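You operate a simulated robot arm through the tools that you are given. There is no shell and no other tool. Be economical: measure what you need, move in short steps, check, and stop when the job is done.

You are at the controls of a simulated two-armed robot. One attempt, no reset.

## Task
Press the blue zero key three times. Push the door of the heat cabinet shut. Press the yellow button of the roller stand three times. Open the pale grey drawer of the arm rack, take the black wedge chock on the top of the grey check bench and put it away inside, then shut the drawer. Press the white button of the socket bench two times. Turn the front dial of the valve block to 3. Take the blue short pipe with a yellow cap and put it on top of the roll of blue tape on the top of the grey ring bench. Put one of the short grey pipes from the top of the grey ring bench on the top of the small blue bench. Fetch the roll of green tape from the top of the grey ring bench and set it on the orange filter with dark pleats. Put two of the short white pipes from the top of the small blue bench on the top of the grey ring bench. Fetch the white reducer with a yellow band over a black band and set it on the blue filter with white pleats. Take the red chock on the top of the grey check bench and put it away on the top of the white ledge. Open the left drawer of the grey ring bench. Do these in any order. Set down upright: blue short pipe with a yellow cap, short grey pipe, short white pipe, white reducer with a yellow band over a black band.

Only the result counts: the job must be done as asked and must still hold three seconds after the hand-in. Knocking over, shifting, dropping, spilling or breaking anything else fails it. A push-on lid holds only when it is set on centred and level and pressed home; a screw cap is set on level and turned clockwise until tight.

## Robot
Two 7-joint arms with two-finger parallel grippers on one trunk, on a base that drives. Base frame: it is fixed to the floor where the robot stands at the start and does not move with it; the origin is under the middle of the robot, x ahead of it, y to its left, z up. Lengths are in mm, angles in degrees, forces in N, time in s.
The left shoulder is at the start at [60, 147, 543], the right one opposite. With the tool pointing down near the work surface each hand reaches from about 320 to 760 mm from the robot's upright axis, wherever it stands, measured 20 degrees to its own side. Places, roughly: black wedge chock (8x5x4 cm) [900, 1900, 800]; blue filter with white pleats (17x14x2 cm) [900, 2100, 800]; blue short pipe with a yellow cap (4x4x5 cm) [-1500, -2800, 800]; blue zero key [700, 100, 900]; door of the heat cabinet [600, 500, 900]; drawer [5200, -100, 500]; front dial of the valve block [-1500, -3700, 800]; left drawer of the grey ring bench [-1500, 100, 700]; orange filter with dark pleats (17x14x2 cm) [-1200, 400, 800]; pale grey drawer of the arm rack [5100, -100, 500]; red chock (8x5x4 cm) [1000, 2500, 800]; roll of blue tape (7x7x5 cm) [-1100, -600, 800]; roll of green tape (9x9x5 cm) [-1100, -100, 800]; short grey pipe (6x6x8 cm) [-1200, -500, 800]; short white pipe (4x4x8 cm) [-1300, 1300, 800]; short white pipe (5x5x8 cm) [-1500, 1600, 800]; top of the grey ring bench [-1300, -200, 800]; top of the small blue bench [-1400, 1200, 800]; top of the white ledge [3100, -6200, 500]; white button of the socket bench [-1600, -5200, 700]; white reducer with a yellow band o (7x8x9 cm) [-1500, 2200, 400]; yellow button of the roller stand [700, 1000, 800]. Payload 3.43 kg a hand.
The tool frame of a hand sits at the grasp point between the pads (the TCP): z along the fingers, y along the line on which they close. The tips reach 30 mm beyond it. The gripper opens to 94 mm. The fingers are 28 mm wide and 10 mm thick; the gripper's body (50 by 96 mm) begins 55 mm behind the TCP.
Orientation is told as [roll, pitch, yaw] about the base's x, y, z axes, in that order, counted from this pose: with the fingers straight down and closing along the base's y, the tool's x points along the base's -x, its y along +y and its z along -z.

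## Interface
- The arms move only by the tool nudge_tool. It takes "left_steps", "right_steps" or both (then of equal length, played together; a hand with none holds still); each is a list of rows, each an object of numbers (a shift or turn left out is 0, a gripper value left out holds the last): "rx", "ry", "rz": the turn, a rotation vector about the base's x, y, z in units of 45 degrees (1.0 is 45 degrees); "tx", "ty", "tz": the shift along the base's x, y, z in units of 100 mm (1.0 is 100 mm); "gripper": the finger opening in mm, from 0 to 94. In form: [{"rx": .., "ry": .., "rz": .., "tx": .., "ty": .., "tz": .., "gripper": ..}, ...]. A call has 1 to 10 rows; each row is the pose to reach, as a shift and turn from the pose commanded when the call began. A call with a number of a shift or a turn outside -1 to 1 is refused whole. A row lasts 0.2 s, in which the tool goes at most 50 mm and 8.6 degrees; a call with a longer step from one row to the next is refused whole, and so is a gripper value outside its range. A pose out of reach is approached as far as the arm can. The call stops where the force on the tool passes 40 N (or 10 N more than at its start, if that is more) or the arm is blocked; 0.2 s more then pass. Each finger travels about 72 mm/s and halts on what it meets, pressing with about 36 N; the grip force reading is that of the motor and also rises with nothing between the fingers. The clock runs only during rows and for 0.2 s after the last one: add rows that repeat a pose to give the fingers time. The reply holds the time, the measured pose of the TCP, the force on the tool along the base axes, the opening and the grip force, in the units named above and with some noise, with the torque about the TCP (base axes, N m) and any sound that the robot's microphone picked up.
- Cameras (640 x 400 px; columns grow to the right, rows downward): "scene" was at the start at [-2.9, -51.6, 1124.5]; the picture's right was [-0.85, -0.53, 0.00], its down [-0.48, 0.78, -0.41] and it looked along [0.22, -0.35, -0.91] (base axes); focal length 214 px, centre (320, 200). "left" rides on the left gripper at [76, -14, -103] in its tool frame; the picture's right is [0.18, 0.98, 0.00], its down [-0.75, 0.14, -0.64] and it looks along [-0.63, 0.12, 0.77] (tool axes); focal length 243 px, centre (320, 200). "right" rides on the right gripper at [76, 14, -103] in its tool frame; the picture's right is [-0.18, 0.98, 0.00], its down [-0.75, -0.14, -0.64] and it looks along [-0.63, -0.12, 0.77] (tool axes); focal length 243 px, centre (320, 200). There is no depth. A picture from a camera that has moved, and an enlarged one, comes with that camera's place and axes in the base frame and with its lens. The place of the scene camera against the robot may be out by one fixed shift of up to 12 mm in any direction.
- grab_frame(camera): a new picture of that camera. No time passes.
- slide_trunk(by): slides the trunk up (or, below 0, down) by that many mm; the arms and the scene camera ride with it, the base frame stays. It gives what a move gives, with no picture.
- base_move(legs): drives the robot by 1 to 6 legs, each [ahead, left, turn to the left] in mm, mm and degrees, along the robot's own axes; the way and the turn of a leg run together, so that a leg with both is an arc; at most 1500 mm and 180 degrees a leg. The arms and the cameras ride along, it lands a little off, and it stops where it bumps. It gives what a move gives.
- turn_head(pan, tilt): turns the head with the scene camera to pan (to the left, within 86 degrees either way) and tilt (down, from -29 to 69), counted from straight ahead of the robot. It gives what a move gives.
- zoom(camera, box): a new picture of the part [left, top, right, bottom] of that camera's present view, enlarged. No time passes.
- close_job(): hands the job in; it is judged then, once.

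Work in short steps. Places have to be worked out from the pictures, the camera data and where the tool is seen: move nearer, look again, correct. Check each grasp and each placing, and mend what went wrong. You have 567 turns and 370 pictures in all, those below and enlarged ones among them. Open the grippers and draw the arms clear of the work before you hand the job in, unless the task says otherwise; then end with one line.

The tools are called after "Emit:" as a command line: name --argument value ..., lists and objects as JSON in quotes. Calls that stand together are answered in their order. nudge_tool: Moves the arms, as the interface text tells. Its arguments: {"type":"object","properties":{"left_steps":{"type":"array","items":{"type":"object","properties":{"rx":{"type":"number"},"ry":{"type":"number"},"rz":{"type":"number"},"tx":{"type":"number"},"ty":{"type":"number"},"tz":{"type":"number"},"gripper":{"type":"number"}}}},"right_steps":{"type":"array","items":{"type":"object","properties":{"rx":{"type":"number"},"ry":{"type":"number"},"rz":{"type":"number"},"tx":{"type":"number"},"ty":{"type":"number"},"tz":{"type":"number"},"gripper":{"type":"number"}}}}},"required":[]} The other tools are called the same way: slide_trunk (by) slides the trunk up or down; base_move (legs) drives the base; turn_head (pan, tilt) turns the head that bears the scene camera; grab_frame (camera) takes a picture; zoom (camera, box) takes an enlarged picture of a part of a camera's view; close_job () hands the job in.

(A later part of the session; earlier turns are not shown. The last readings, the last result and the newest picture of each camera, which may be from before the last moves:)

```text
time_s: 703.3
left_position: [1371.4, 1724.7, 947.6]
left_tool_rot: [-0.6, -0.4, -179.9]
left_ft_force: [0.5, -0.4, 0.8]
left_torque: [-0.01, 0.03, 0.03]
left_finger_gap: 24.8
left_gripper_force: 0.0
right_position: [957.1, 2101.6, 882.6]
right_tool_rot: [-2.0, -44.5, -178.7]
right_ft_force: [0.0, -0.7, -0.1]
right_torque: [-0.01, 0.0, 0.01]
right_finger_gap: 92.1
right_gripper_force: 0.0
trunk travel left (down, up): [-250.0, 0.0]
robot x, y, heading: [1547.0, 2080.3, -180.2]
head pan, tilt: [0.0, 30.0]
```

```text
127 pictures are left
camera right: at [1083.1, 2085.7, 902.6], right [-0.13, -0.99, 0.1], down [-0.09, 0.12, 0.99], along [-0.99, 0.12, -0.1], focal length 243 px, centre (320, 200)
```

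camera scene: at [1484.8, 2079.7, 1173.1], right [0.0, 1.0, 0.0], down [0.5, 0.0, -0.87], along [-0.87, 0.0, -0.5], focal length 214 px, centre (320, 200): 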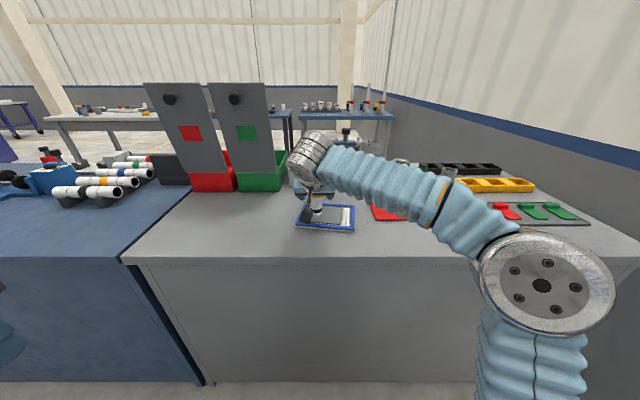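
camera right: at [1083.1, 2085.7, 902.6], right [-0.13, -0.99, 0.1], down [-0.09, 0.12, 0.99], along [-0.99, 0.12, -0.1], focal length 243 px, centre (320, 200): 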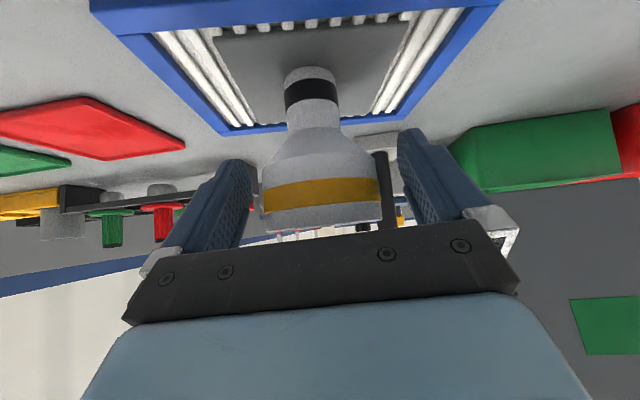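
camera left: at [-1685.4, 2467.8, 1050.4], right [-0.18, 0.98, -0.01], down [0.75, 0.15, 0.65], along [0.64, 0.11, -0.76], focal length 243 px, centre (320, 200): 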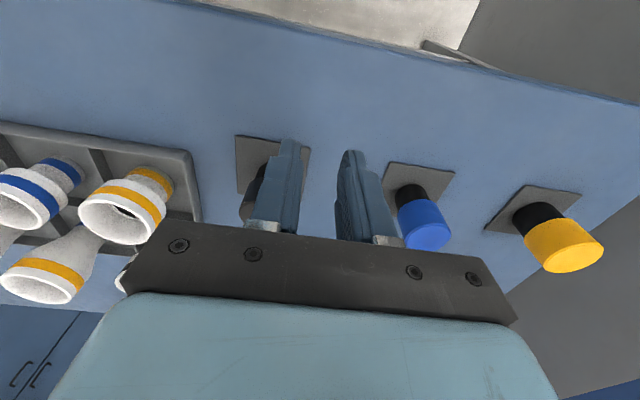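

It stands upright on the filter pad. I retreat along the finger axis.

Emit:
nudge_tool --right_steps '[{"tx": 0.1, "tz": 0.08}, {"tx": 0.3, "tz": 0.25}, {"tx": 0.6, "tz": 0.5}, {"tx": 0.9, "tz": 0.7}]'

Emit:
zoom --camera "scene" --box '[280, 160, 420, 260]'

Emit:
grab_frame --camera "right"

```text
time_s: 704.3
left_position: [1371.6, 1724.9, 947.7]
left_tool_rot: [-0.7, -0.3, -179.8]
left_ft_force: [-0.8, -0.3, -0.4]
left_torque: [0.04, -0.05, 0.0]
left_finger_gap: 25.0
left_gripper_force: 0.3
right_position: [1047.4, 2103.6, 952.8]
right_tool_rot: [-1.9, -44.5, -178.8]
right_ft_force: [0.6, -0.4, -1.2]
right_torque: [0.0, -0.01, 0.01]
right_finger_gap: 92.2
right_gripper_force: 0.1
trunk travel left (down, up): [-250.0, 0.0]
robot x, y, heading: [1548.5, 2077.8, -179.9]
head pan, tilt: [0.0, 30.0]
```

```text
4.00 times, centred on (350, 210) of scene
camera zoom: at [1484.5, 2079.7, 1173.0], right [0.0, 1.0, 0.0], down [0.5, 0.0, -0.87], along [-0.87, 0.0, -0.5], focal length 858 px, centre (200, 160)
```

zoom: 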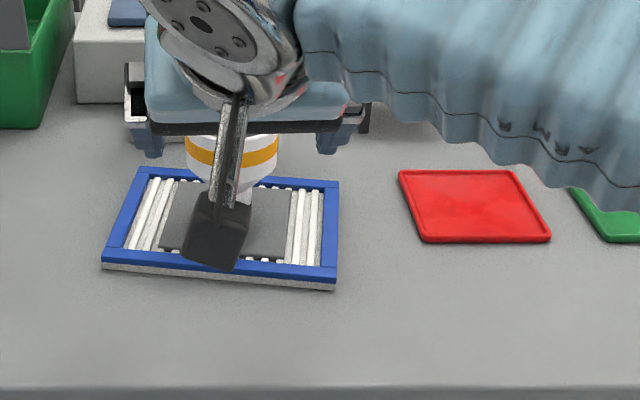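

```text
125 pictures are left
camera right: at [1173.0, 2088.1, 974.1], right [-0.13, -0.99, 0.1], down [-0.09, 0.12, 0.99], along [-0.99, 0.12, -0.1], focal length 243 px, centre (320, 200)
```

right: 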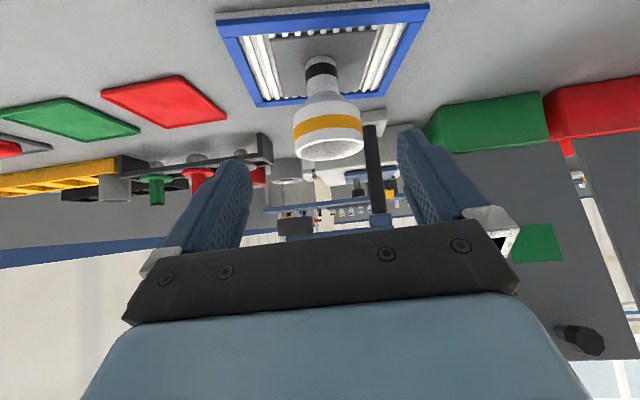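

The reducer stands on the filter. Now the red chock: I back off, restore the right hand to vertical, and drive right (+y).

Emit:
base_move --legs '[[-120, 0, 0], [0, -330, 0]]'

Emit:
nudge_tool --right_steps '[{"ry": -0.17}, {"ry": -0.34}, {"ry": -0.51}, {"ry": -0.68}, {"ry": -0.85}, {"ry": -0.98}]'

Emit:
grab_frame --camera "scene"

Emit:
grab_frame --camera "right"

```text
time_s: 707.3
left_position: [1490.4, 2051.6, 948.0]
left_tool_rot: [-0.7, -0.4, 179.6]
left_ft_force: [-0.3, 0.4, 0.5]
left_torque: [0.0, -0.01, 0.0]
left_finger_gap: 24.9
left_gripper_force: 0.1
right_position: [1169.1, 2434.2, 953.7]
right_tool_rot: [-2.0, -44.5, -179.5]
right_ft_force: [0.0, 0.4, 0.3]
right_torque: [-0.01, -0.02, 0.05]
right_finger_gap: 91.9
right_gripper_force: 0.0
trunk travel left (down, up): [-250.0, 0.0]
robot x, y, heading: [1670.2, 2406.5, 179.6]
head pan, tilt: [0.0, 30.0]
```

```text
time_s: 708.7
left_position: [1490.6, 2051.3, 947.6]
left_tool_rot: [-0.6, -0.5, 179.6]
left_ft_force: [-0.2, -0.3, 0.7]
left_torque: [0.01, -0.03, -0.01]
left_finger_gap: 24.7
left_gripper_force: 0.2
right_position: [1168.6, 2433.7, 941.9]
right_tool_rot: [-2.5, -4.6, -179.4]
right_ft_force: [-0.3, -0.4, 1.1]
right_torque: [0.03, -0.01, 0.01]
right_finger_gap: 92.2
right_gripper_force: 0.0
right hand out of reach, approached as far as the arm can: row 5, 6
trunk travel left (down, up): [-250.0, 0.0]
robot x, y, heading: [1670.6, 2404.7, 179.4]
head pan, tilt: [0.0, 30.0]
```

```text
124 pictures are left
camera scene: at [1606.6, 2405.3, 1173.1], right [0.01, 1.0, 0.0], down [0.5, -0.01, -0.87], along [-0.87, 0.01, -0.5], focal length 214 px, centre (320, 200)
```

scene: 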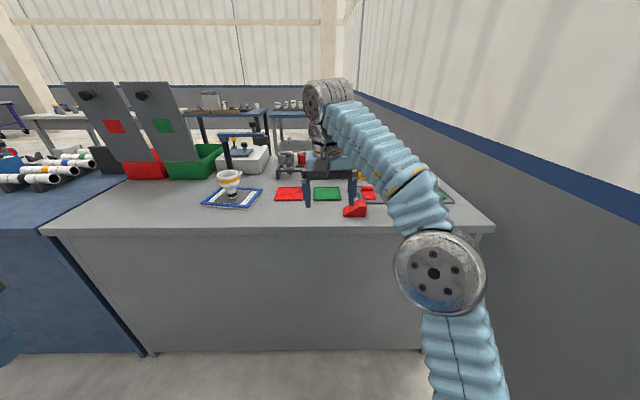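

```text
123 pictures are left
camera right: at [1252.4, 2414.6, 1038.1], right [-0.17, -0.98, -0.03], down [-0.7, 0.1, 0.71], along [-0.69, 0.14, -0.71], focal length 243 px, centre (320, 200)
```

right: 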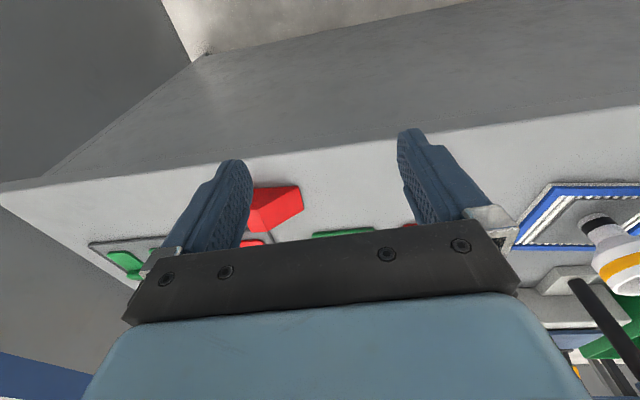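

The red chock is at about [1048, 2520]. I drive 150 mm closer and zoom on it.

Emit:
base_move --legs '[[150, 0, 0.5]]'

Emit:
zoom --camera "scene" --box '[310, 190, 420, 260]'

Emit:
grab_frame --camera "right"

```text
time_s: 710.0
left_position: [1344.4, 2049.9, 947.6]
left_tool_rot: [-0.6, -0.5, -179.8]
left_ft_force: [0.2, 0.1, 0.3]
left_torque: [-0.03, 0.01, 0.01]
left_finger_gap: 25.2
left_gripper_force: 0.1
right_position: [1018.9, 2428.1, 941.3]
right_tool_rot: [-2.6, -4.7, -178.7]
right_ft_force: [-0.6, 0.4, 0.0]
right_torque: [0.0, 0.04, -0.04]
right_finger_gap: 92.0
right_gripper_force: 0.0
trunk travel left (down, up): [-250.0, 0.0]
robot x, y, heading: [1524.4, 2402.6, -180.1]
head pan, tilt: [0.0, 30.0]
```

```text
5.71 times, centred on (365, 225) of scene
camera zoom: at [1456.7, 2405.3, 1173.1], right [0.0, 1.0, 0.0], down [0.5, 0.0, -0.87], along [-0.87, 0.0, -0.5], focal length 1226 px, centre (63, 57)
```

zoom: 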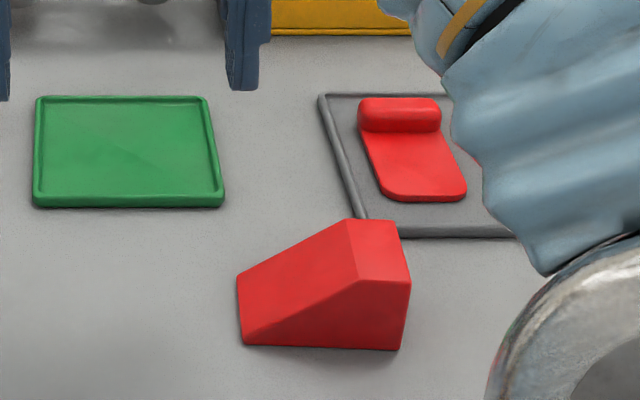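

```text
121 pictures are left
camera right: at [1102.2, 2410.8, 1037.9], right [-0.17, -0.99, -0.03], down [-0.7, 0.1, 0.71], along [-0.69, 0.14, -0.71], focal length 243 px, centre (320, 200)
```

right: 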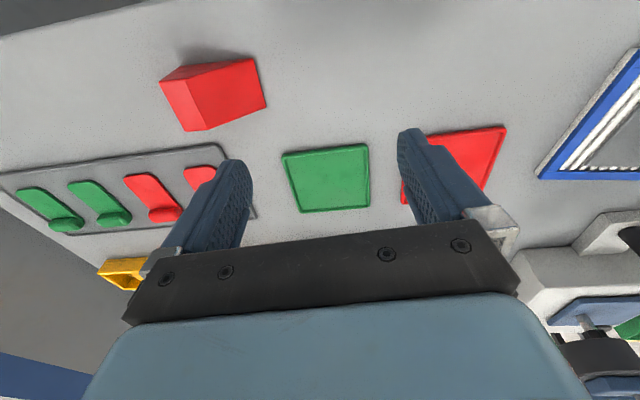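

The chock's long side lies along y, centre ≈ [1036, 2523]. I level the right hand, turn it −90° to close across the chock's width, and move above it.

Emit:
nudge_tool --right_steps '[{"rz": -0.17, "ty": 0.2, "tz": -0.1, "tx": 0.05, "gripper": 72}, {"rz": -0.34, "ty": 0.4, "tz": -0.2, "tx": 0.1}, {"rz": -0.51, "ty": 0.6, "tz": -0.3, "tx": 0.17}, {"rz": -0.68, "ty": 0.8, "tz": -0.4, "tx": 0.17}, {"rz": -0.85, "ty": 0.97, "tz": -0.4, "tx": 0.17}, {"rz": -1.0, "ty": 0.97, "tz": -0.4, "tx": 0.17}]'

Emit:
nudge_tool --right_steps '[{"rz": -0.17}, {"rz": -0.34}, {"rz": -0.51}, {"rz": -0.68}, {"rz": -0.85}, {"rz": -0.98}]'

Emit:
grab_frame --camera "right"

Emit:
zoom --camera "scene" --box '[290, 170, 420, 260]'

```text
time_s: 711.5
left_position: [1344.6, 2050.6, 946.3]
left_tool_rot: [-0.6, -0.4, -179.8]
left_ft_force: [-0.4, 0.3, 0.5]
left_torque: [0.0, 0.0, 0.01]
left_finger_gap: 25.1
left_gripper_force: 0.0
right_position: [1034.9, 2525.0, 902.0]
right_tool_rot: [-2.6, -4.6, 136.2]
right_ft_force: [0.5, 1.0, 0.6]
right_torque: [0.01, 0.01, -0.03]
right_finger_gap: 71.8
right_gripper_force: 0.0
trunk travel left (down, up): [-250.0, 0.0]
robot x, y, heading: [1521.6, 2406.2, -180.1]
head pan, tilt: [0.0, 30.0]
```

```text
time_s: 712.9
left_position: [1343.1, 2050.1, 947.9]
left_tool_rot: [-0.7, -0.4, -179.9]
left_ft_force: [0.4, 0.6, 0.1]
left_torque: [0.01, -0.01, 0.05]
left_finger_gap: 25.2
left_gripper_force: 0.0
right_position: [1036.2, 2525.5, 901.1]
right_tool_rot: [-2.6, -4.8, 92.1]
right_ft_force: [0.2, 0.5, 0.2]
right_torque: [-0.01, 0.01, 0.0]
right_finger_gap: 72.1
right_gripper_force: 0.1
trunk travel left (down, up): [-250.0, 0.0]
robot x, y, heading: [1519.6, 2406.4, -180.2]
head pan, tilt: [0.0, 30.0]
```

```text
120 pictures are left
camera right: at [1019.4, 2440.4, 998.3], right [-0.99, 0.15, -0.03], down [0.09, 0.7, 0.71], along [0.13, 0.7, -0.71], focal length 243 px, centre (320, 200)
```

right: 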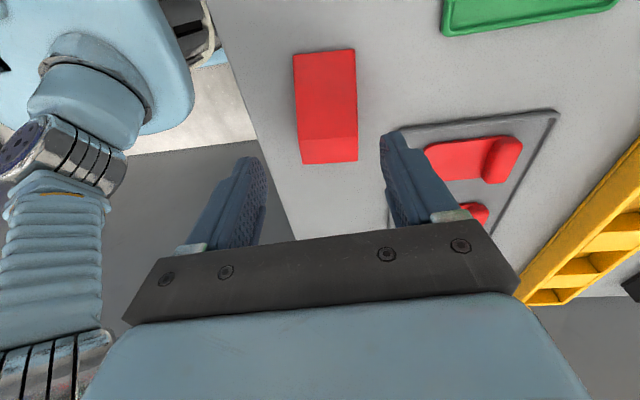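

```text
4.44 times, centred on (355, 215) of scene
camera zoom: at [1456.5, 2405.4, 1173.1], right [0.0, 1.0, 0.0], down [0.5, 0.0, -0.87], along [-0.87, 0.0, -0.5], focal length 953 px, centre (164, 133)
```

zoom: 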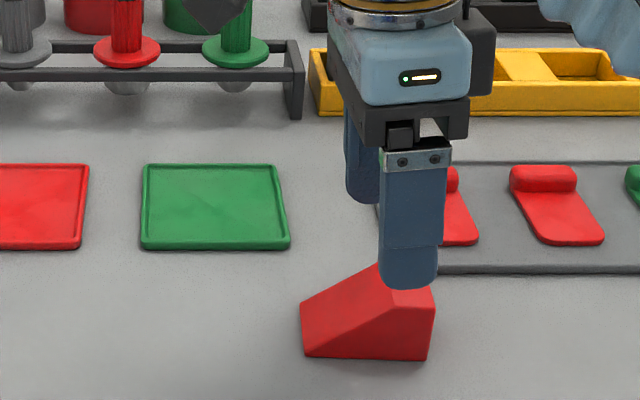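

I level the hand and lower to just above the chock for a check.

Emit:
nudge_tool --right_steps '[{"rx": -0.107, "ry": 0.058}, {"rx": -0.107, "ry": 0.058, "tz": -0.2}, {"rx": -0.107, "ry": 0.058, "tz": -0.25}]'

Emit:
grab_frame --camera "right"

Emit:
zoom --camera "scene" --box '[290, 170, 420, 260]'

```text
time_s: 713.6
left_position: [1343.8, 2050.6, 947.0]
left_tool_rot: [-0.6, -0.5, -179.7]
left_ft_force: [0.1, -0.3, -1.0]
left_torque: [0.0, 0.01, -0.02]
left_finger_gap: 24.9
left_gripper_force: 0.2
right_position: [1034.6, 2525.5, 875.5]
right_tool_rot: [0.2, 0.1, 92.0]
right_ft_force: [0.0, 0.6, 0.2]
right_torque: [-0.03, 0.0, -0.01]
right_finger_gap: 72.0
right_gripper_force: 0.1
trunk travel left (down, up): [-250.0, 0.0]
robot x, y, heading: [1519.0, 2403.9, -179.9]
head pan, tilt: [0.0, 30.0]
```

```text
118 pictures are left
camera right: at [1022.8, 2447.9, 979.9], right [-0.99, 0.15, 0.0], down [0.12, 0.76, 0.64], along [0.09, 0.63, -0.77], focal length 243 px, centre (320, 200)
```

right: 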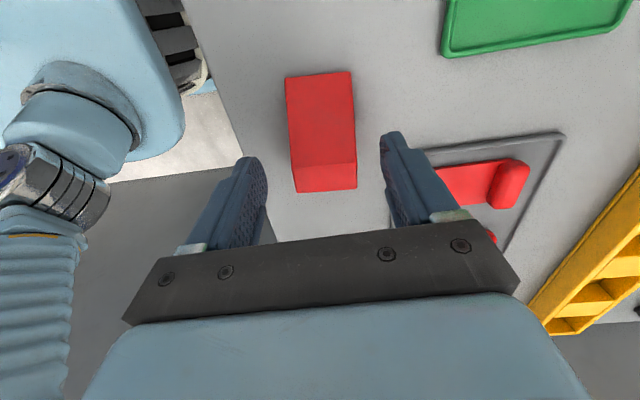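

```text
4.44 times, centred on (355, 215) of scene
camera zoom: at [1456.5, 2405.4, 1173.1], right [0.0, 1.0, 0.0], down [0.5, 0.0, -0.87], along [-0.87, 0.0, -0.5], focal length 953 px, centre (164, 133)
```

zoom: 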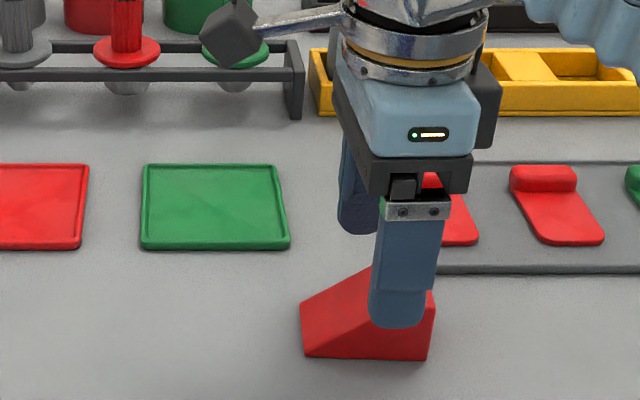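

Aligned in width; I shift 10 mm toward the thick end, lower and grip.

Emit:
nudge_tool --right_steps '[{"ty": 0.1, "tz": -0.15}, {"ty": 0.1, "tz": -0.3}, {"ty": 0.1, "tz": -0.4}, {"ty": 0.1, "tz": -0.4, "gripper": 55}, {"ty": 0.1, "tz": -0.4, "gripper": 35}, {"ty": 0.1, "tz": -0.4, "gripper": 35}]'

Emit:
nudge_tool --right_steps '[{"tz": 0.2}, {"tz": 0.5}, {"tz": 0.8}]'

Emit:
grab_frame --camera "right"

```text
time_s: 715.0
left_position: [1345.3, 2050.8, 948.1]
left_tool_rot: [-0.7, -0.4, -179.8]
left_ft_force: [0.6, -0.1, -0.6]
left_torque: [-0.02, -0.04, 0.02]
left_finger_gap: 25.2
left_gripper_force: 0.0
right_position: [1035.4, 2536.5, 835.8]
right_tool_rot: [0.2, 0.1, 92.1]
right_ft_force: [-1.8, -0.9, 7.2]
right_torque: [0.15, 0.24, 0.02]
right_finger_gap: 48.6
right_gripper_force: 36.1
trunk travel left (down, up): [-250.0, 0.0]
robot x, y, heading: [1518.2, 2407.6, -180.0]
head pan, tilt: [0.0, 30.0]
```

```text
time_s: 715.9
left_position: [1344.6, 2050.6, 946.1]
left_tool_rot: [-0.6, -0.4, -179.7]
left_ft_force: [-0.5, -0.4, 0.3]
left_torque: [0.0, 0.0, 0.01]
left_finger_gap: 25.2
left_gripper_force: 0.1
right_position: [1036.3, 2535.8, 916.7]
right_tool_rot: [0.3, 0.2, 92.2]
right_ft_force: [0.1, -0.8, -1.7]
right_torque: [0.02, 0.02, -0.01]
right_finger_gap: 48.8
right_gripper_force: 35.8
trunk travel left (down, up): [-250.0, 0.0]
robot x, y, heading: [1521.7, 2404.3, -180.0]
head pan, tilt: [0.0, 30.0]
```

```text
116 pictures are left
camera right: at [1024.6, 2458.6, 1020.4], right [-0.99, 0.15, 0.0], down [0.12, 0.76, 0.64], along [0.09, 0.63, -0.77], focal length 243 px, centre (320, 200)
```

right: 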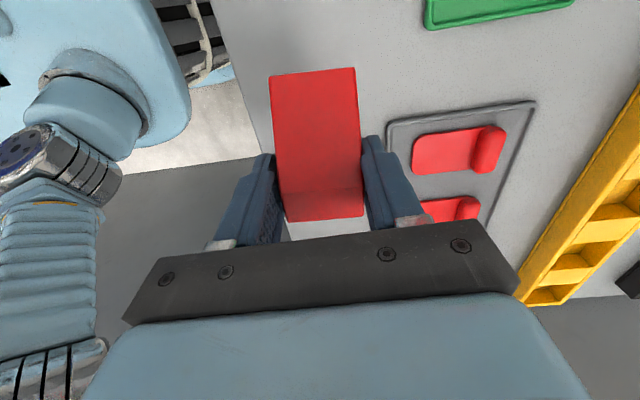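

The red chock is held (48.8 mm). I travel back down the corridor and east, to scout a way to the white ledge at [3100, -6200].

Emit:
base_move --legs '[[-230, 0, 0], [0, 1400, 0], [0, 1400, 0], [0, 1280, 0]]'

Emit:
base_move --legs '[[0, 0, 180], [1300, 0, 0], [900, 0, 0]]'

Emit:
turn_head --pan -60 --tilt 10

Emit:
grab_frame --camera "scene"

```text
time_s: 736.7
left_position: [1468.0, -2009.4, 947.3]
left_tool_rot: [-0.6, -0.4, 177.8]
left_ft_force: [-0.4, 0.3, 0.6]
left_torque: [0.03, 0.01, -0.03]
left_finger_gap: 24.9
left_gripper_force: 0.1
right_position: [1179.1, -1513.0, 917.0]
right_tool_rot: [0.1, 0.1, 89.6]
right_ft_force: [-1.2, -0.1, -1.2]
right_torque: [0.02, -0.02, 0.0]
right_finger_gap: 48.4
right_gripper_force: 36.4
trunk travel left (down, up): [-250.0, 0.0]
robot x, y, heading: [1662.1, -1663.2, 177.8]
head pan, tilt: [0.0, 30.0]
```

```text
time_s: 755.1
left_position: [4059.8, -1318.2, 947.6]
left_tool_rot: [-0.6, -0.4, -0.2]
left_ft_force: [-0.8, 0.4, -0.3]
left_torque: [-0.03, 0.0, 0.0]
left_finger_gap: 24.6
left_gripper_force: 0.1
right_position: [4364.7, -1807.2, 917.3]
right_tool_rot: [0.2, 0.2, -88.3]
right_ft_force: [-0.2, 0.0, -1.6]
right_torque: [-0.01, -0.01, 0.0]
right_finger_gap: 48.6
right_gripper_force: 35.4
trunk travel left (down, up): [-250.0, 0.0]
robot x, y, heading: [3875.1, -1677.7, -0.5]
head pan, tilt: [0.0, 30.0]
```

```text
time_s: 756.4
left_position: [4059.6, -1319.9, 946.8]
left_tool_rot: [-0.6, -0.4, -0.2]
left_ft_force: [0.5, -0.7, 0.0]
left_torque: [0.0, 0.01, 0.0]
left_finger_gap: 25.0
left_gripper_force: 0.0
right_position: [4364.7, -1807.3, 916.8]
right_tool_rot: [0.1, 0.1, -88.3]
right_ft_force: [-0.5, 0.5, -1.4]
right_torque: [0.02, -0.06, 0.02]
right_finger_gap: 48.6
right_gripper_force: 36.1
trunk travel left (down, up): [-250.0, 0.0]
robot x, y, heading: [3880.3, -1675.0, -0.3]
head pan, tilt: [-60.0, 10.0]
```

```text
115 pictures are left
camera scene: at [3891.6, -1755.6, 1205.4], right [-0.87, -0.49, 0.0], down [-0.09, 0.15, -0.98], along [0.49, -0.86, -0.17], focal length 214 px, centre (320, 200)
```

scene: 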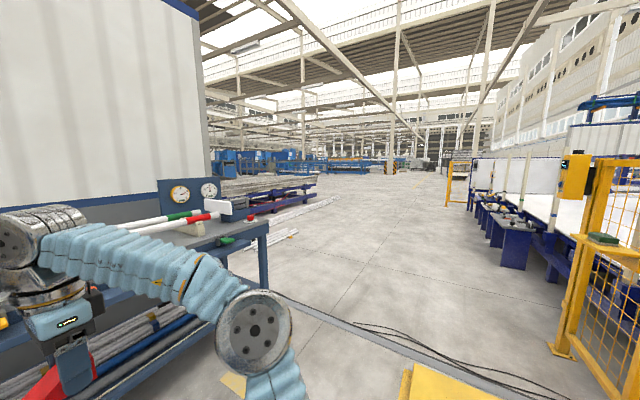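

Emit:
zoom --camera "scene" --box '[240, 150, 640, 400]'

Emit:
turn_head --pan -80 --tilt 30

Emit:
grab_frame --camera "scene"

```text
1.60 times, centred on (440, 275) of scene
camera zoom: at [3891.6, -1755.6, 1205.4], right [-0.87, -0.49, 0.0], down [-0.09, 0.15, -0.98], along [0.49, -0.86, -0.17], focal length 343 px, centre (128, 80)
```

zoom: 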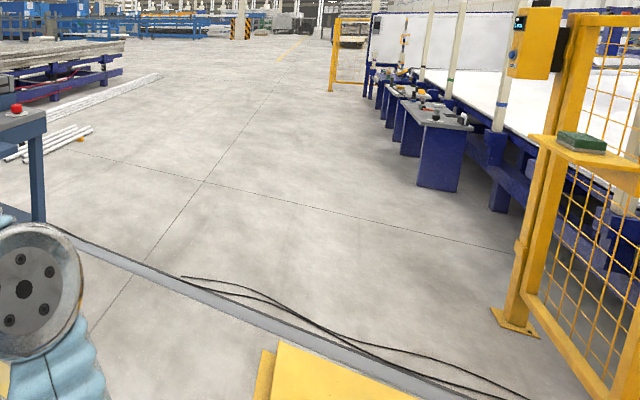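

```text
time_s: 757.2
left_position: [4058.9, -1318.8, 947.7]
left_tool_rot: [-0.6, -0.5, -0.3]
left_ft_force: [-0.3, -0.1, 0.4]
left_torque: [-0.02, 0.0, 0.0]
left_finger_gap: 25.1
left_gripper_force: 0.0
right_position: [4365.4, -1806.6, 916.5]
right_tool_rot: [0.2, 0.1, -88.3]
right_ft_force: [-0.3, -0.4, -1.1]
right_torque: [-0.01, 0.02, 0.0]
right_finger_gap: 48.4
right_gripper_force: 35.8
trunk travel left (down, up): [-250.0, 0.0]
robot x, y, heading: [3880.8, -1673.7, -0.5]
head pan, tilt: [-80.0, 30.0]
```

```text
113 pictures are left
camera scene: at [3860.8, -1764.0, 1173.1], right [-0.99, -0.17, 0.0], down [-0.08, 0.49, -0.87], along [0.15, -0.85, -0.5], focal length 214 px, centre (320, 200)
```

scene: 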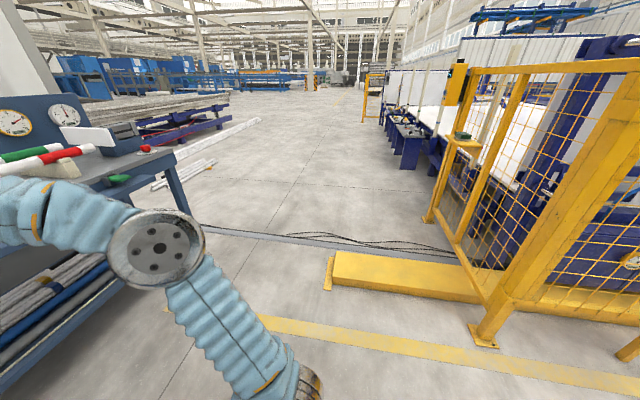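

A low duct crosses the aisle at y≈-3150 and a yellow curb lies at x<3980. I tuck the left hand inward, turn south, and move to the middle of the aisle.

Emit:
nudge_tool --left_steps '[{"tx": 0.3, "ty": -0.35}, {"tx": 0.6, "ty": -0.7}, {"tx": 0.9, "ty": -1.0}, {"tx": 1.0, "ty": -1.0}]'

Emit:
base_move --legs '[[0, 0, -89.5], [0, 480, 0], [600, 0, 0]]'

Emit:
turn_head --pan 0 --tilt 35

Emit:
grab_frame --camera "scene"

```text
time_s: 758.2
left_position: [4161.0, -1417.6, 945.7]
left_tool_rot: [-0.5, -0.4, 0.0]
left_ft_force: [0.8, 0.0, 0.1]
left_torque: [0.0, 0.03, -0.05]
left_finger_gap: 25.1
left_gripper_force: 0.1
right_position: [4365.5, -1806.4, 916.5]
right_tool_rot: [0.3, 0.1, -88.3]
right_ft_force: [-0.4, -0.6, -0.2]
right_torque: [-0.04, -0.01, 0.01]
right_finger_gap: 48.4
right_gripper_force: 36.0
trunk travel left (down, up): [-250.0, 0.0]
robot x, y, heading: [3883.3, -1679.1, -0.5]
head pan, tilt: [-80.0, 30.0]
```

```text
time_s: 768.0
left_position: [4596.6, -2572.0, 945.9]
left_tool_rot: [-0.6, -0.4, -90.6]
left_ft_force: [1.0, -0.1, 0.0]
left_torque: [-0.02, 0.0, 0.04]
left_finger_gap: 25.2
left_gripper_force: 0.1
right_position: [4205.1, -2773.6, 916.3]
right_tool_rot: [0.2, 0.1, -178.8]
right_ft_force: [0.1, -0.2, -1.6]
right_torque: [0.02, 0.01, -0.03]
right_finger_gap: 48.6
right_gripper_force: 36.4
trunk travel left (down, up): [-250.0, 0.0]
robot x, y, heading: [4343.1, -2293.8, -90.9]
head pan, tilt: [-80.0, 30.0]
```

```text
time_s: 769.5
left_position: [4596.1, -2572.2, 946.7]
left_tool_rot: [-0.7, -0.5, -90.7]
left_ft_force: [0.1, -0.3, -0.9]
left_torque: [0.0, -0.02, 0.02]
left_finger_gap: 25.2
left_gripper_force: 0.0
right_position: [4204.5, -2772.5, 917.0]
right_tool_rot: [0.3, 0.1, -178.6]
right_ft_force: [1.3, 0.1, -1.2]
right_torque: [-0.02, 0.0, 0.01]
right_finger_gap: 48.6
right_gripper_force: 36.1
trunk travel left (down, up): [-250.0, 0.0]
robot x, y, heading: [4348.6, -2290.5, -91.0]
head pan, tilt: [0.0, 35.0]
```

```text
112 pictures are left
camera scene: at [4336.9, -2348.9, 1165.3], right [-1.0, 0.01, 0.0], down [0.01, 0.57, -0.82], along [-0.01, -0.82, -0.57], focal length 214 px, centre (320, 200)
```

scene: 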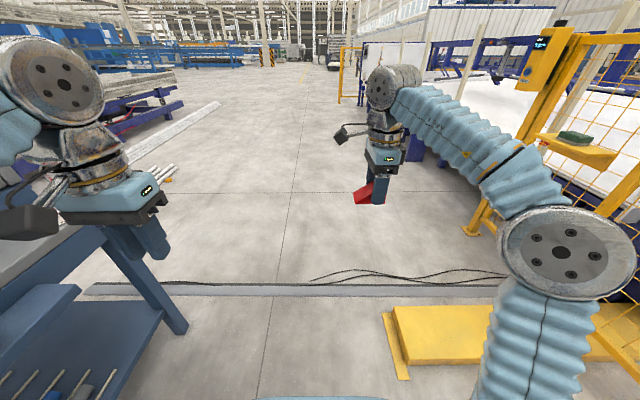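

Emit:
zoom --camera "scene" --box '[180, 250, 420, 330]'

```text
2.67 times, centred on (300, 290) of scene
camera zoom: at [4336.9, -2348.9, 1165.3], right [-1.0, 0.01, 0.0], down [0.01, 0.57, -0.82], along [-0.01, -0.82, -0.57], focal length 572 px, centre (373, -40)
```

zoom: 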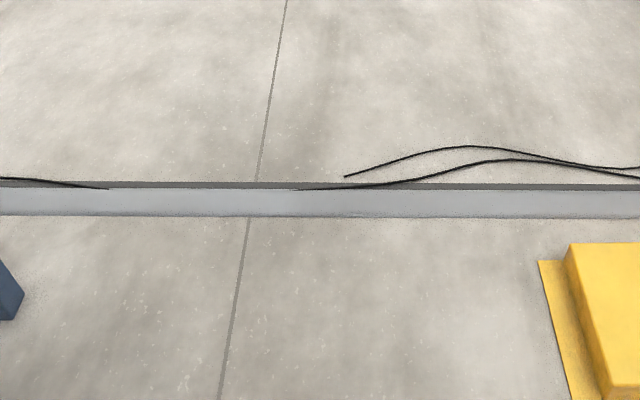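

It looks like a shallow floor channel with loose cables. I drive forward slowly over it in short legs; the base stops if it bumps.

Emit:
base_move --legs '[[500, 0, 0.8], [400, 0, 0]]'

```text
time_s: 774.5
left_position: [4604.8, -3473.5, 945.3]
left_tool_rot: [-0.5, -0.5, -89.3]
left_ft_force: [0.3, -0.3, 0.6]
left_torque: [-0.01, -0.02, -0.04]
left_finger_gap: 24.8
left_gripper_force: 0.1
right_position: [4218.6, -3682.9, 916.3]
right_tool_rot: [0.3, 0.1, -177.4]
right_ft_force: [-0.3, 0.2, -0.9]
right_torque: [0.02, 0.01, 0.02]
right_finger_gap: 48.6
right_gripper_force: 35.7
trunk travel left (down, up): [-250.0, 0.0]
robot x, y, heading: [4342.0, -3197.6, -89.8]
head pan, tilt: [0.0, 35.0]
```

It passed over. I continue south to y≈-6000 and turn west to face the ledge.

Emit:
base_move --legs '[[1400, 0, 0], [1500, 0, 0]]'

Emit:
turn_head --pan -70 --tilt 20

Emit:
grab_frame --camera "scene"

```text
time_s: 788.5
left_position: [4586.8, -6373.3, 945.4]
left_tool_rot: [-0.6, -0.4, -91.1]
left_ft_force: [-0.1, 0.2, 0.1]
left_torque: [0.03, -0.01, 0.0]
left_finger_gap: 25.1
left_gripper_force: 0.1
right_position: [4194.1, -6569.4, 916.6]
right_tool_rot: [0.2, 0.1, -179.4]
right_ft_force: [-0.6, -0.8, -0.8]
right_torque: [0.02, 0.0, 0.03]
right_finger_gap: 48.9
right_gripper_force: 36.2
trunk travel left (down, up): [-250.0, 0.0]
robot x, y, heading: [4337.5, -6088.5, -91.4]
head pan, tilt: [0.0, 35.0]
```

```text
time_s: 789.9
left_position: [4586.3, -6374.3, 944.8]
left_tool_rot: [-0.6, -0.3, -91.2]
left_ft_force: [0.0, 0.4, 0.4]
left_torque: [0.01, -0.01, 0.01]
left_finger_gap: 25.0
left_gripper_force: 0.1
right_position: [4193.0, -6570.2, 916.4]
right_tool_rot: [0.2, 0.1, -179.5]
right_ft_force: [-0.1, 0.2, -1.0]
right_torque: [0.01, 0.0, -0.01]
right_finger_gap: 48.5
right_gripper_force: 36.2
trunk travel left (down, up): [-250.0, 0.0]
robot x, y, heading: [4338.2, -6087.7, -91.4]
head pan, tilt: [-70.0, 20.0]
```

```text
110 pictures are left
camera scene: at [4243.6, -6088.3, 1189.1], right [-0.32, 0.95, 0.0], down [0.32, 0.11, -0.94], along [-0.89, -0.3, -0.34], focal length 214 px, centre (320, 200)
```

scene: 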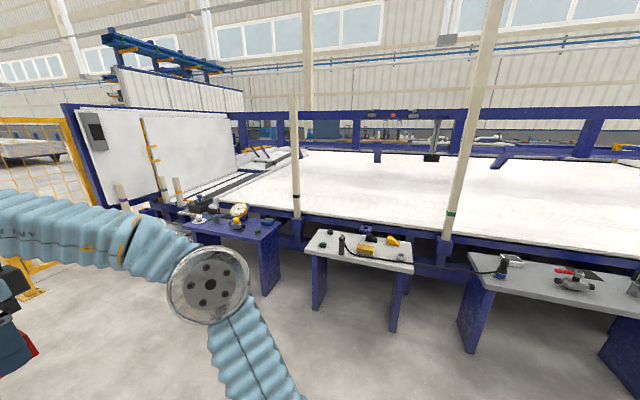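

The middle one is the white ledge, about [3143, -6210, 500]. I turn to face it and drive closer.

Emit:
base_move --legs '[[0, 0, -88.6], [600, 100, 0]]'

Emit:
turn_head --pan 0 --tilt 40

Emit:
grab_frame --camera "scene"

```text
time_s: 797.1
left_position: [3457.2, -6422.9, 945.8]
left_tool_rot: [-0.6, -0.4, 178.9]
left_ft_force: [0.7, 0.3, -0.5]
left_torque: [0.03, 0.03, -0.04]
left_finger_gap: 24.9
left_gripper_force: 0.1
right_position: [3261.9, -6030.4, 917.4]
right_tool_rot: [0.1, 0.1, 90.7]
right_ft_force: [0.1, 0.1, -1.8]
right_torque: [0.0, 0.04, -0.02]
right_finger_gap: 48.4
right_gripper_force: 35.7
trunk travel left (down, up): [-250.0, 0.0]
robot x, y, heading: [3742.7, -6172.7, 178.6]
head pan, tilt: [-70.0, 20.0]
```

```text
time_s: 798.5
left_position: [3458.2, -6423.3, 945.7]
left_tool_rot: [-0.6, -0.4, 178.9]
left_ft_force: [-0.4, -0.4, 0.8]
left_torque: [0.01, 0.05, -0.01]
left_finger_gap: 25.3
left_gripper_force: 0.0
right_position: [3260.5, -6031.6, 916.7]
right_tool_rot: [0.2, 0.1, 90.7]
right_ft_force: [-0.6, 0.0, -1.2]
right_torque: [0.03, 0.01, 0.0]
right_finger_gap: 48.6
right_gripper_force: 35.7
trunk travel left (down, up): [-250.0, 0.0]
robot x, y, heading: [3743.8, -6171.7, 178.8]
head pan, tilt: [0.0, 40.0]
```

```text
109 pictures are left
camera scene: at [3683.2, -6172.0, 1157.7], right [0.02, 1.0, 0.0], down [0.64, -0.02, -0.77], along [-0.77, 0.02, -0.64], focal length 214 px, centre (320, 200)
```

scene: 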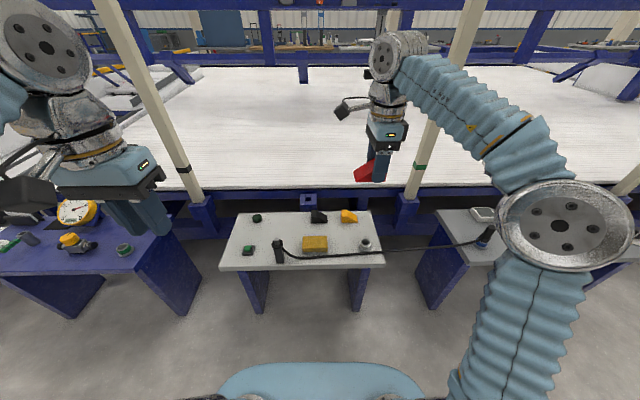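

Emit:
zoom --camera "scene" --box '[210, 195, 400, 285]'

```text
3.37 times, centred on (305, 240) of scene
camera zoom: at [3683.2, -6172.0, 1157.7], right [0.02, 1.0, 0.0], down [0.64, -0.02, -0.77], along [-0.77, 0.02, -0.64], focal length 722 px, centre (370, 65)
```

zoom: 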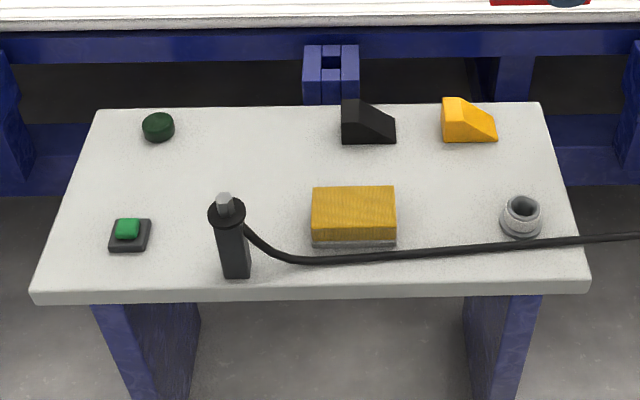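

Free spot on the white ledge: about [3080, -6298], between the green knob and the black wedge. I drive 200 mm left and 120 mm forward.

Emit:
base_move --legs '[[0, 200, 1.2], [120, 0, 0]]'

Emit:
zoom --camera "scene" --box '[230, 180, 470, 320]'

```text
time_s: 801.0
left_position: [3340.4, -6627.7, 946.3]
left_tool_rot: [-0.6, -0.4, 179.9]
left_ft_force: [-0.1, -0.4, 0.6]
left_torque: [-0.01, 0.01, 0.03]
left_finger_gap: 25.1
left_gripper_force: 0.0
right_position: [3135.0, -6238.4, 916.1]
right_tool_rot: [0.2, 0.1, 91.8]
right_ft_force: [-0.4, 0.8, -1.2]
right_torque: [-0.01, 0.03, -0.02]
right_finger_gap: 48.2
right_gripper_force: 35.6
trunk travel left (down, up): [-250.0, 0.0]
robot x, y, heading: [3619.4, -6371.4, 179.8]
head pan, tilt: [0.0, 40.0]
```

```text
2.67 times, centred on (350, 250) of scene
camera zoom: at [3560.8, -6372.0, 1157.7], right [0.01, 1.0, 0.0], down [0.64, 0.0, -0.77], along [-0.77, 0.0, -0.64], focal length 572 px, centre (240, 67)
```

zoom: 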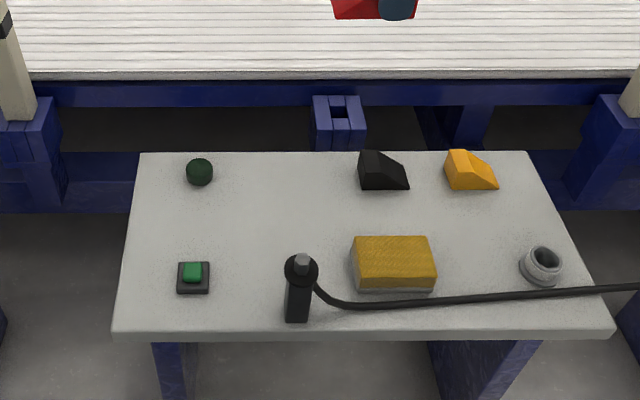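

I move above the spot [3068, -6325] and lower to z≈620.

Emit:
nudge_tool --right_steps '[{"tx": -0.15, "ty": -0.3, "tz": -0.2}, {"tx": -0.3, "ty": -0.6, "tz": -0.4}, {"tx": -0.5, "ty": -0.87, "tz": -0.6}, {"tx": -0.67, "ty": -0.87, "tz": -0.9}]'

Emit:
nudge_tool --right_steps '[{"tz": -0.4}, {"tz": -0.8}, {"tz": -1.0}]'

Emit:
nudge_tool --right_steps '[{"tz": -0.4}, {"tz": -0.8}, {"tz": -1.0}]'

Emit:
grab_frame --camera "right"

Emit:
grab_frame --camera "scene"

```text
time_s: 802.0
left_position: [3340.2, -6627.7, 945.9]
left_tool_rot: [-0.7, -0.4, 179.9]
left_ft_force: [-0.4, -0.3, -0.2]
left_torque: [0.03, 0.01, -0.04]
left_finger_gap: 24.7
left_gripper_force: 0.0
right_position: [3068.8, -6325.7, 827.0]
right_tool_rot: [0.2, 0.1, 91.7]
right_ft_force: [0.6, 0.7, -0.5]
right_torque: [0.03, -0.01, 0.0]
right_finger_gap: 48.4
right_gripper_force: 35.4
trunk travel left (down, up): [-250.0, 0.0]
robot x, y, heading: [3621.2, -6371.4, 179.6]
head pan, tilt: [0.0, 40.0]
```

```text
time_s: 802.8
left_position: [3339.4, -6628.2, 945.2]
left_tool_rot: [-0.6, -0.4, 179.9]
left_ft_force: [0.2, 0.2, 0.1]
left_torque: [-0.02, 0.0, 0.0]
left_finger_gap: 24.8
left_gripper_force: 0.1
right_position: [3067.6, -6325.4, 725.0]
right_tool_rot: [0.2, 0.1, 91.8]
right_ft_force: [0.4, -0.2, -0.6]
right_torque: [-0.02, 0.01, 0.02]
right_finger_gap: 48.6
right_gripper_force: 36.2
trunk travel left (down, up): [-250.0, 0.0]
robot x, y, heading: [3617.9, -6373.3, 179.7]
head pan, tilt: [0.0, 40.0]
```

```text
time_s: 803.6
left_position: [3339.8, -6628.3, 945.9]
left_tool_rot: [-0.5, -0.4, 179.9]
left_ft_force: [0.1, 1.0, -1.4]
left_torque: [-0.01, 0.02, -0.01]
left_finger_gap: 24.9
left_gripper_force: 0.0
right_position: [3068.3, -6324.9, 625.7]
right_tool_rot: [0.2, 0.1, 91.8]
right_ft_force: [-0.2, 0.2, -0.9]
right_torque: [0.01, 0.02, 0.03]
right_finger_gap: 48.3
right_gripper_force: 35.5
trunk travel left (down, up): [-250.0, 0.0]
robot x, y, heading: [3619.4, -6368.8, 179.7]
head pan, tilt: [0.0, 40.0]
```

```text
106 pictures are left
camera right: at [3056.8, -6402.7, 730.1], right [-0.99, 0.15, 0.0], down [0.12, 0.76, 0.64], along [0.1, 0.63, -0.77], focal length 243 px, centre (320, 200)
```

right: 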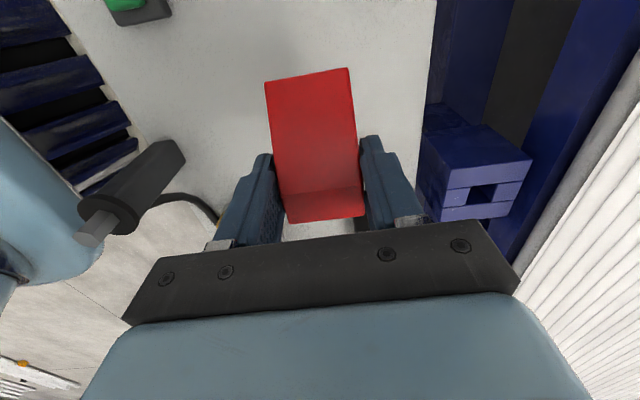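

```text
105 pictures are left
camera scene: at [3560.6, -6372.0, 1157.7], right [0.01, 1.0, 0.0], down [0.64, 0.0, -0.77], along [-0.77, 0.0, -0.64], focal length 214 px, centre (320, 200)
```

scene: 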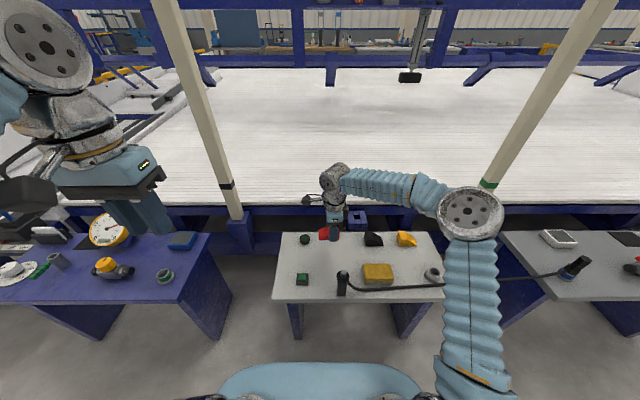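

Clear below. I lower to z≈545, then creep to contact.

Emit:
nudge_tool --right_steps '[{"tz": -0.3}, {"tz": -0.6}, {"tz": -0.8}]'

Emit:
zoom --camera "scene" --box '[270, 200, 430, 310]'

Emit:
grab_frame --camera "right"

```text
time_s: 804.4
left_position: [3339.1, -6627.4, 946.9]
left_tool_rot: [-0.6, -0.4, 179.9]
left_ft_force: [-0.4, 0.0, 0.9]
left_torque: [0.01, -0.01, 0.01]
left_finger_gap: 25.2
left_gripper_force: 0.0
right_position: [3066.5, -6326.4, 546.5]
right_tool_rot: [0.3, 0.2, 91.7]
right_ft_force: [-0.2, -1.1, -0.6]
right_torque: [-0.01, -0.04, -0.01]
right_finger_gap: 48.5
right_gripper_force: 36.4
trunk travel left (down, up): [-250.0, 0.0]
robot x, y, heading: [3620.9, -6368.4, 179.9]
head pan, tilt: [0.0, 40.0]
```

```text
3.64 times, centred on (350, 255) of scene
camera zoom: at [3560.6, -6372.0, 1157.7], right [0.01, 1.0, 0.0], down [0.64, 0.0, -0.77], along [-0.77, 0.0, -0.64], focal length 780 px, centre (211, 0)
```

zoom: 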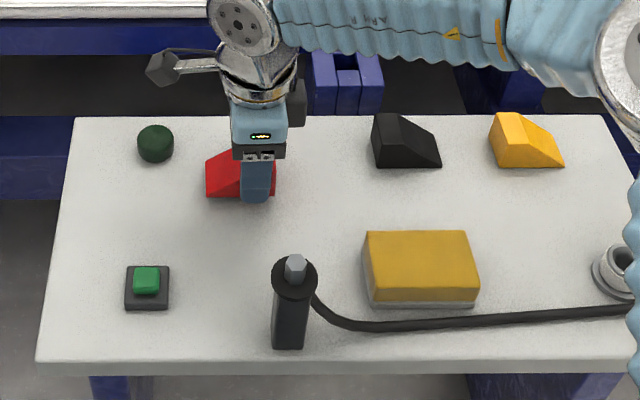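

```text
103 pictures are left
camera right: at [3055.7, -6403.9, 649.6], right [-0.99, 0.15, 0.0], down [0.12, 0.76, 0.64], along [0.1, 0.63, -0.77], focal length 243 px, centre (320, 200)
```

right: 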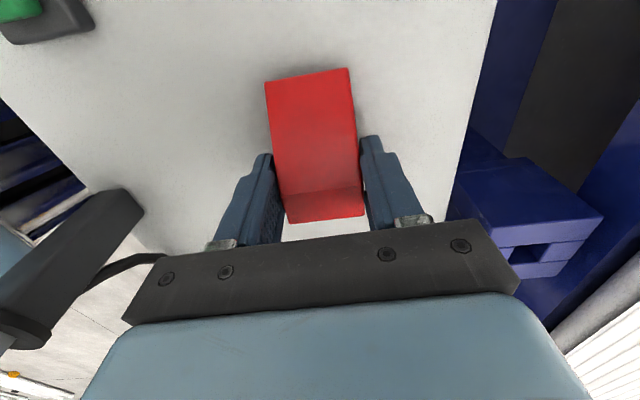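

Emit:
nudge_tool --right_steps '[{"tz": -0.06}, {"tz": -0.12}, {"tz": -0.18}, {"tz": -0.24}, {"tz": -0.3}, {"tz": -0.36}, {"tz": -0.42}, {"tz": -0.48}]'

```text
time_s: 805.3
left_position: [3341.1, -6627.9, 945.9]
left_tool_rot: [-0.6, -0.5, 179.9]
left_ft_force: [0.0, -0.8, 0.5]
left_torque: [-0.01, 0.01, 0.0]
left_finger_gap: 25.2
left_gripper_force: 0.1
right_position: [3067.5, -6328.7, 529.8]
right_tool_rot: [0.6, 0.2, 91.8]
right_ft_force: [8.4, 4.4, 18.8]
right_torque: [0.34, -0.87, 0.02]
right_finger_gap: 48.7
right_gripper_force: 35.9
trunk travel left (down, up): [-250.0, 0.0]
robot x, y, heading: [3623.8, -6370.5, 179.5]
head pan, tilt: [0.0, 40.0]
stopped in row 4 (right hand): the force on the tool passed its limit at 60 N (the readings are from after the stop); the commanded pose is now the measured one
```

Contact with the ledge. I open the fingers moderately and lift straight up.

Emit:
nudge_tool --right_steps '[{"tz": 0.01, "gripper": 54}, {"tz": 0.02, "gripper": 60}, {"tz": 0.02, "gripper": 62}, {"tz": 0.2}, {"tz": 0.5}, {"tz": 0.9}]'

Emit:
nudge_tool --right_steps '[{"tz": 0.4}, {"tz": 0.8}, {"tz": 1.0, "tx": 0.3}]'

Emit:
zoom --camera "scene" --box '[270, 200, 430, 310]'

Emit:
grab_frame --camera "right"

```text
time_s: 806.7
left_position: [3339.3, -6628.5, 947.1]
left_tool_rot: [-0.6, -0.5, 179.9]
left_ft_force: [-0.8, 0.6, -1.3]
left_torque: [0.01, -0.02, 0.0]
left_finger_gap: 25.1
left_gripper_force: 0.0
right_position: [3066.2, -6324.7, 618.1]
right_tool_rot: [0.5, 0.2, 91.8]
right_ft_force: [0.3, 1.5, 0.4]
right_torque: [-0.03, 0.01, 0.0]
right_finger_gap: 62.2
right_gripper_force: 0.0
trunk travel left (down, up): [-250.0, 0.0]
robot x, y, heading: [3618.4, -6369.1, 179.6]
head pan, tilt: [0.0, 40.0]
```

```text
time_s: 807.5
left_position: [3340.0, -6627.5, 946.3]
left_tool_rot: [-0.7, -0.3, 179.9]
left_ft_force: [-0.1, 0.9, -0.4]
left_torque: [0.0, -0.03, 0.01]
left_finger_gap: 24.6
left_gripper_force: 0.0
right_position: [3095.0, -6326.5, 718.2]
right_tool_rot: [0.4, 0.3, 91.8]
right_ft_force: [-0.1, -0.4, -0.3]
right_torque: [-0.02, 0.01, 0.02]
right_finger_gap: 61.8
right_gripper_force: 0.1
trunk travel left (down, up): [-250.0, 0.0]
robot x, y, heading: [3619.8, -6370.6, 180.0]
head pan, tilt: [0.0, 40.0]
```

```text
3.64 times, centred on (350, 255) of scene
camera zoom: at [3560.4, -6372.1, 1157.7], right [0.01, 1.0, 0.0], down [0.64, 0.0, -0.77], along [-0.77, 0.0, -0.64], focal length 780 px, centre (211, 0)
```

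zoom: 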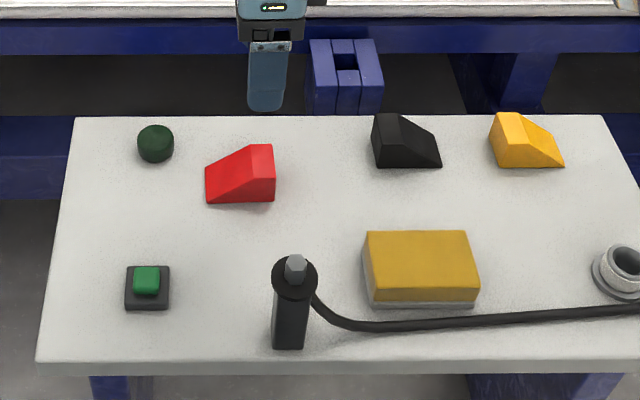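

```text
101 pictures are left
camera right: at [3083.2, -6403.3, 822.9], right [-0.99, 0.15, 0.01], down [0.12, 0.76, 0.64], along [0.09, 0.63, -0.77], focal length 243 px, centre (320, 200)
```

right: 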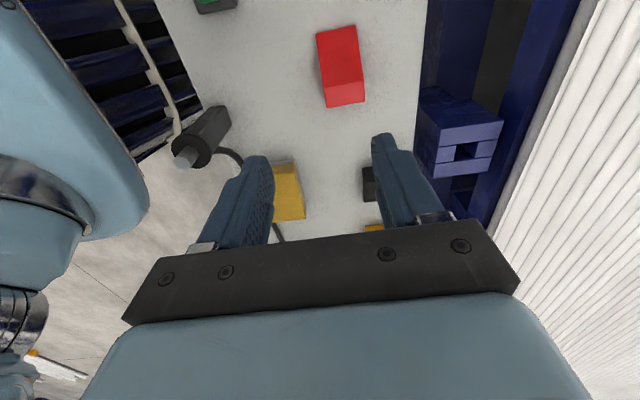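

The red chock rests flat on the white ledge. Everything on the list is done; I open both grippers, raise the right hand and back clear.

Emit:
base_move --legs '[[-450, 0, 0]]'

Emit:
nudge_tool --left_steps '[{"gripper": 94}, {"gripper": 94}, {"gripper": 94}, {"gripper": 94}]' --right_steps '[{"gripper": 94, "tz": 0.3}, {"gripper": 94, "tz": 0.6}, {"gripper": 94, "tz": 0.9}, {"gripper": 94, "tz": 1.0}]'

Emit:
grab_frame --camera "scene"

```text
time_s: 810.3
left_position: [3791.6, -6630.4, 945.2]
left_tool_rot: [-0.6, -0.5, -179.8]
left_ft_force: [0.2, -1.4, -0.4]
left_torque: [0.0, 0.02, -0.01]
left_finger_gap: 25.0
left_gripper_force: 0.2
right_position: [3545.9, -6329.9, 718.7]
right_tool_rot: [0.5, 0.2, 92.1]
right_ft_force: [-0.6, 0.4, -0.1]
right_torque: [0.0, 0.01, 0.01]
right_finger_gap: 62.1
right_gripper_force: 0.0
trunk travel left (down, up): [-250.0, 0.0]
robot x, y, heading: [4071.7, -6374.4, 179.7]
head pan, tilt: [0.0, 40.0]
```

```text
time_s: 811.3
left_position: [3794.3, -6630.2, 945.6]
left_tool_rot: [-0.6, -0.3, -179.8]
left_ft_force: [0.0, 0.0, 0.3]
left_torque: [0.04, 0.02, 0.01]
left_finger_gap: 94.2
left_gripper_force: 0.1
right_position: [3547.3, -6330.5, 820.0]
right_tool_rot: [0.5, 0.2, 92.2]
right_ft_force: [0.4, 0.8, -0.2]
right_torque: [-0.02, 0.03, 0.0]
right_finger_gap: 94.0
right_gripper_force: 0.1
trunk travel left (down, up): [-250.0, 0.0]
robot x, y, heading: [4070.8, -6372.7, 179.9]
head pan, tilt: [0.0, 40.0]
```

```text
100 pictures are left
camera scene: at [4012.8, -6373.7, 1157.7], right [0.0, 1.0, 0.0], down [0.64, 0.0, -0.77], along [-0.77, 0.0, -0.64], focal length 214 px, centre (320, 200)
```

scene: 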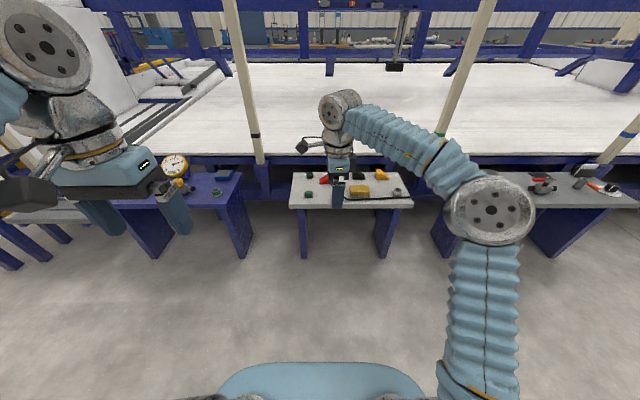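

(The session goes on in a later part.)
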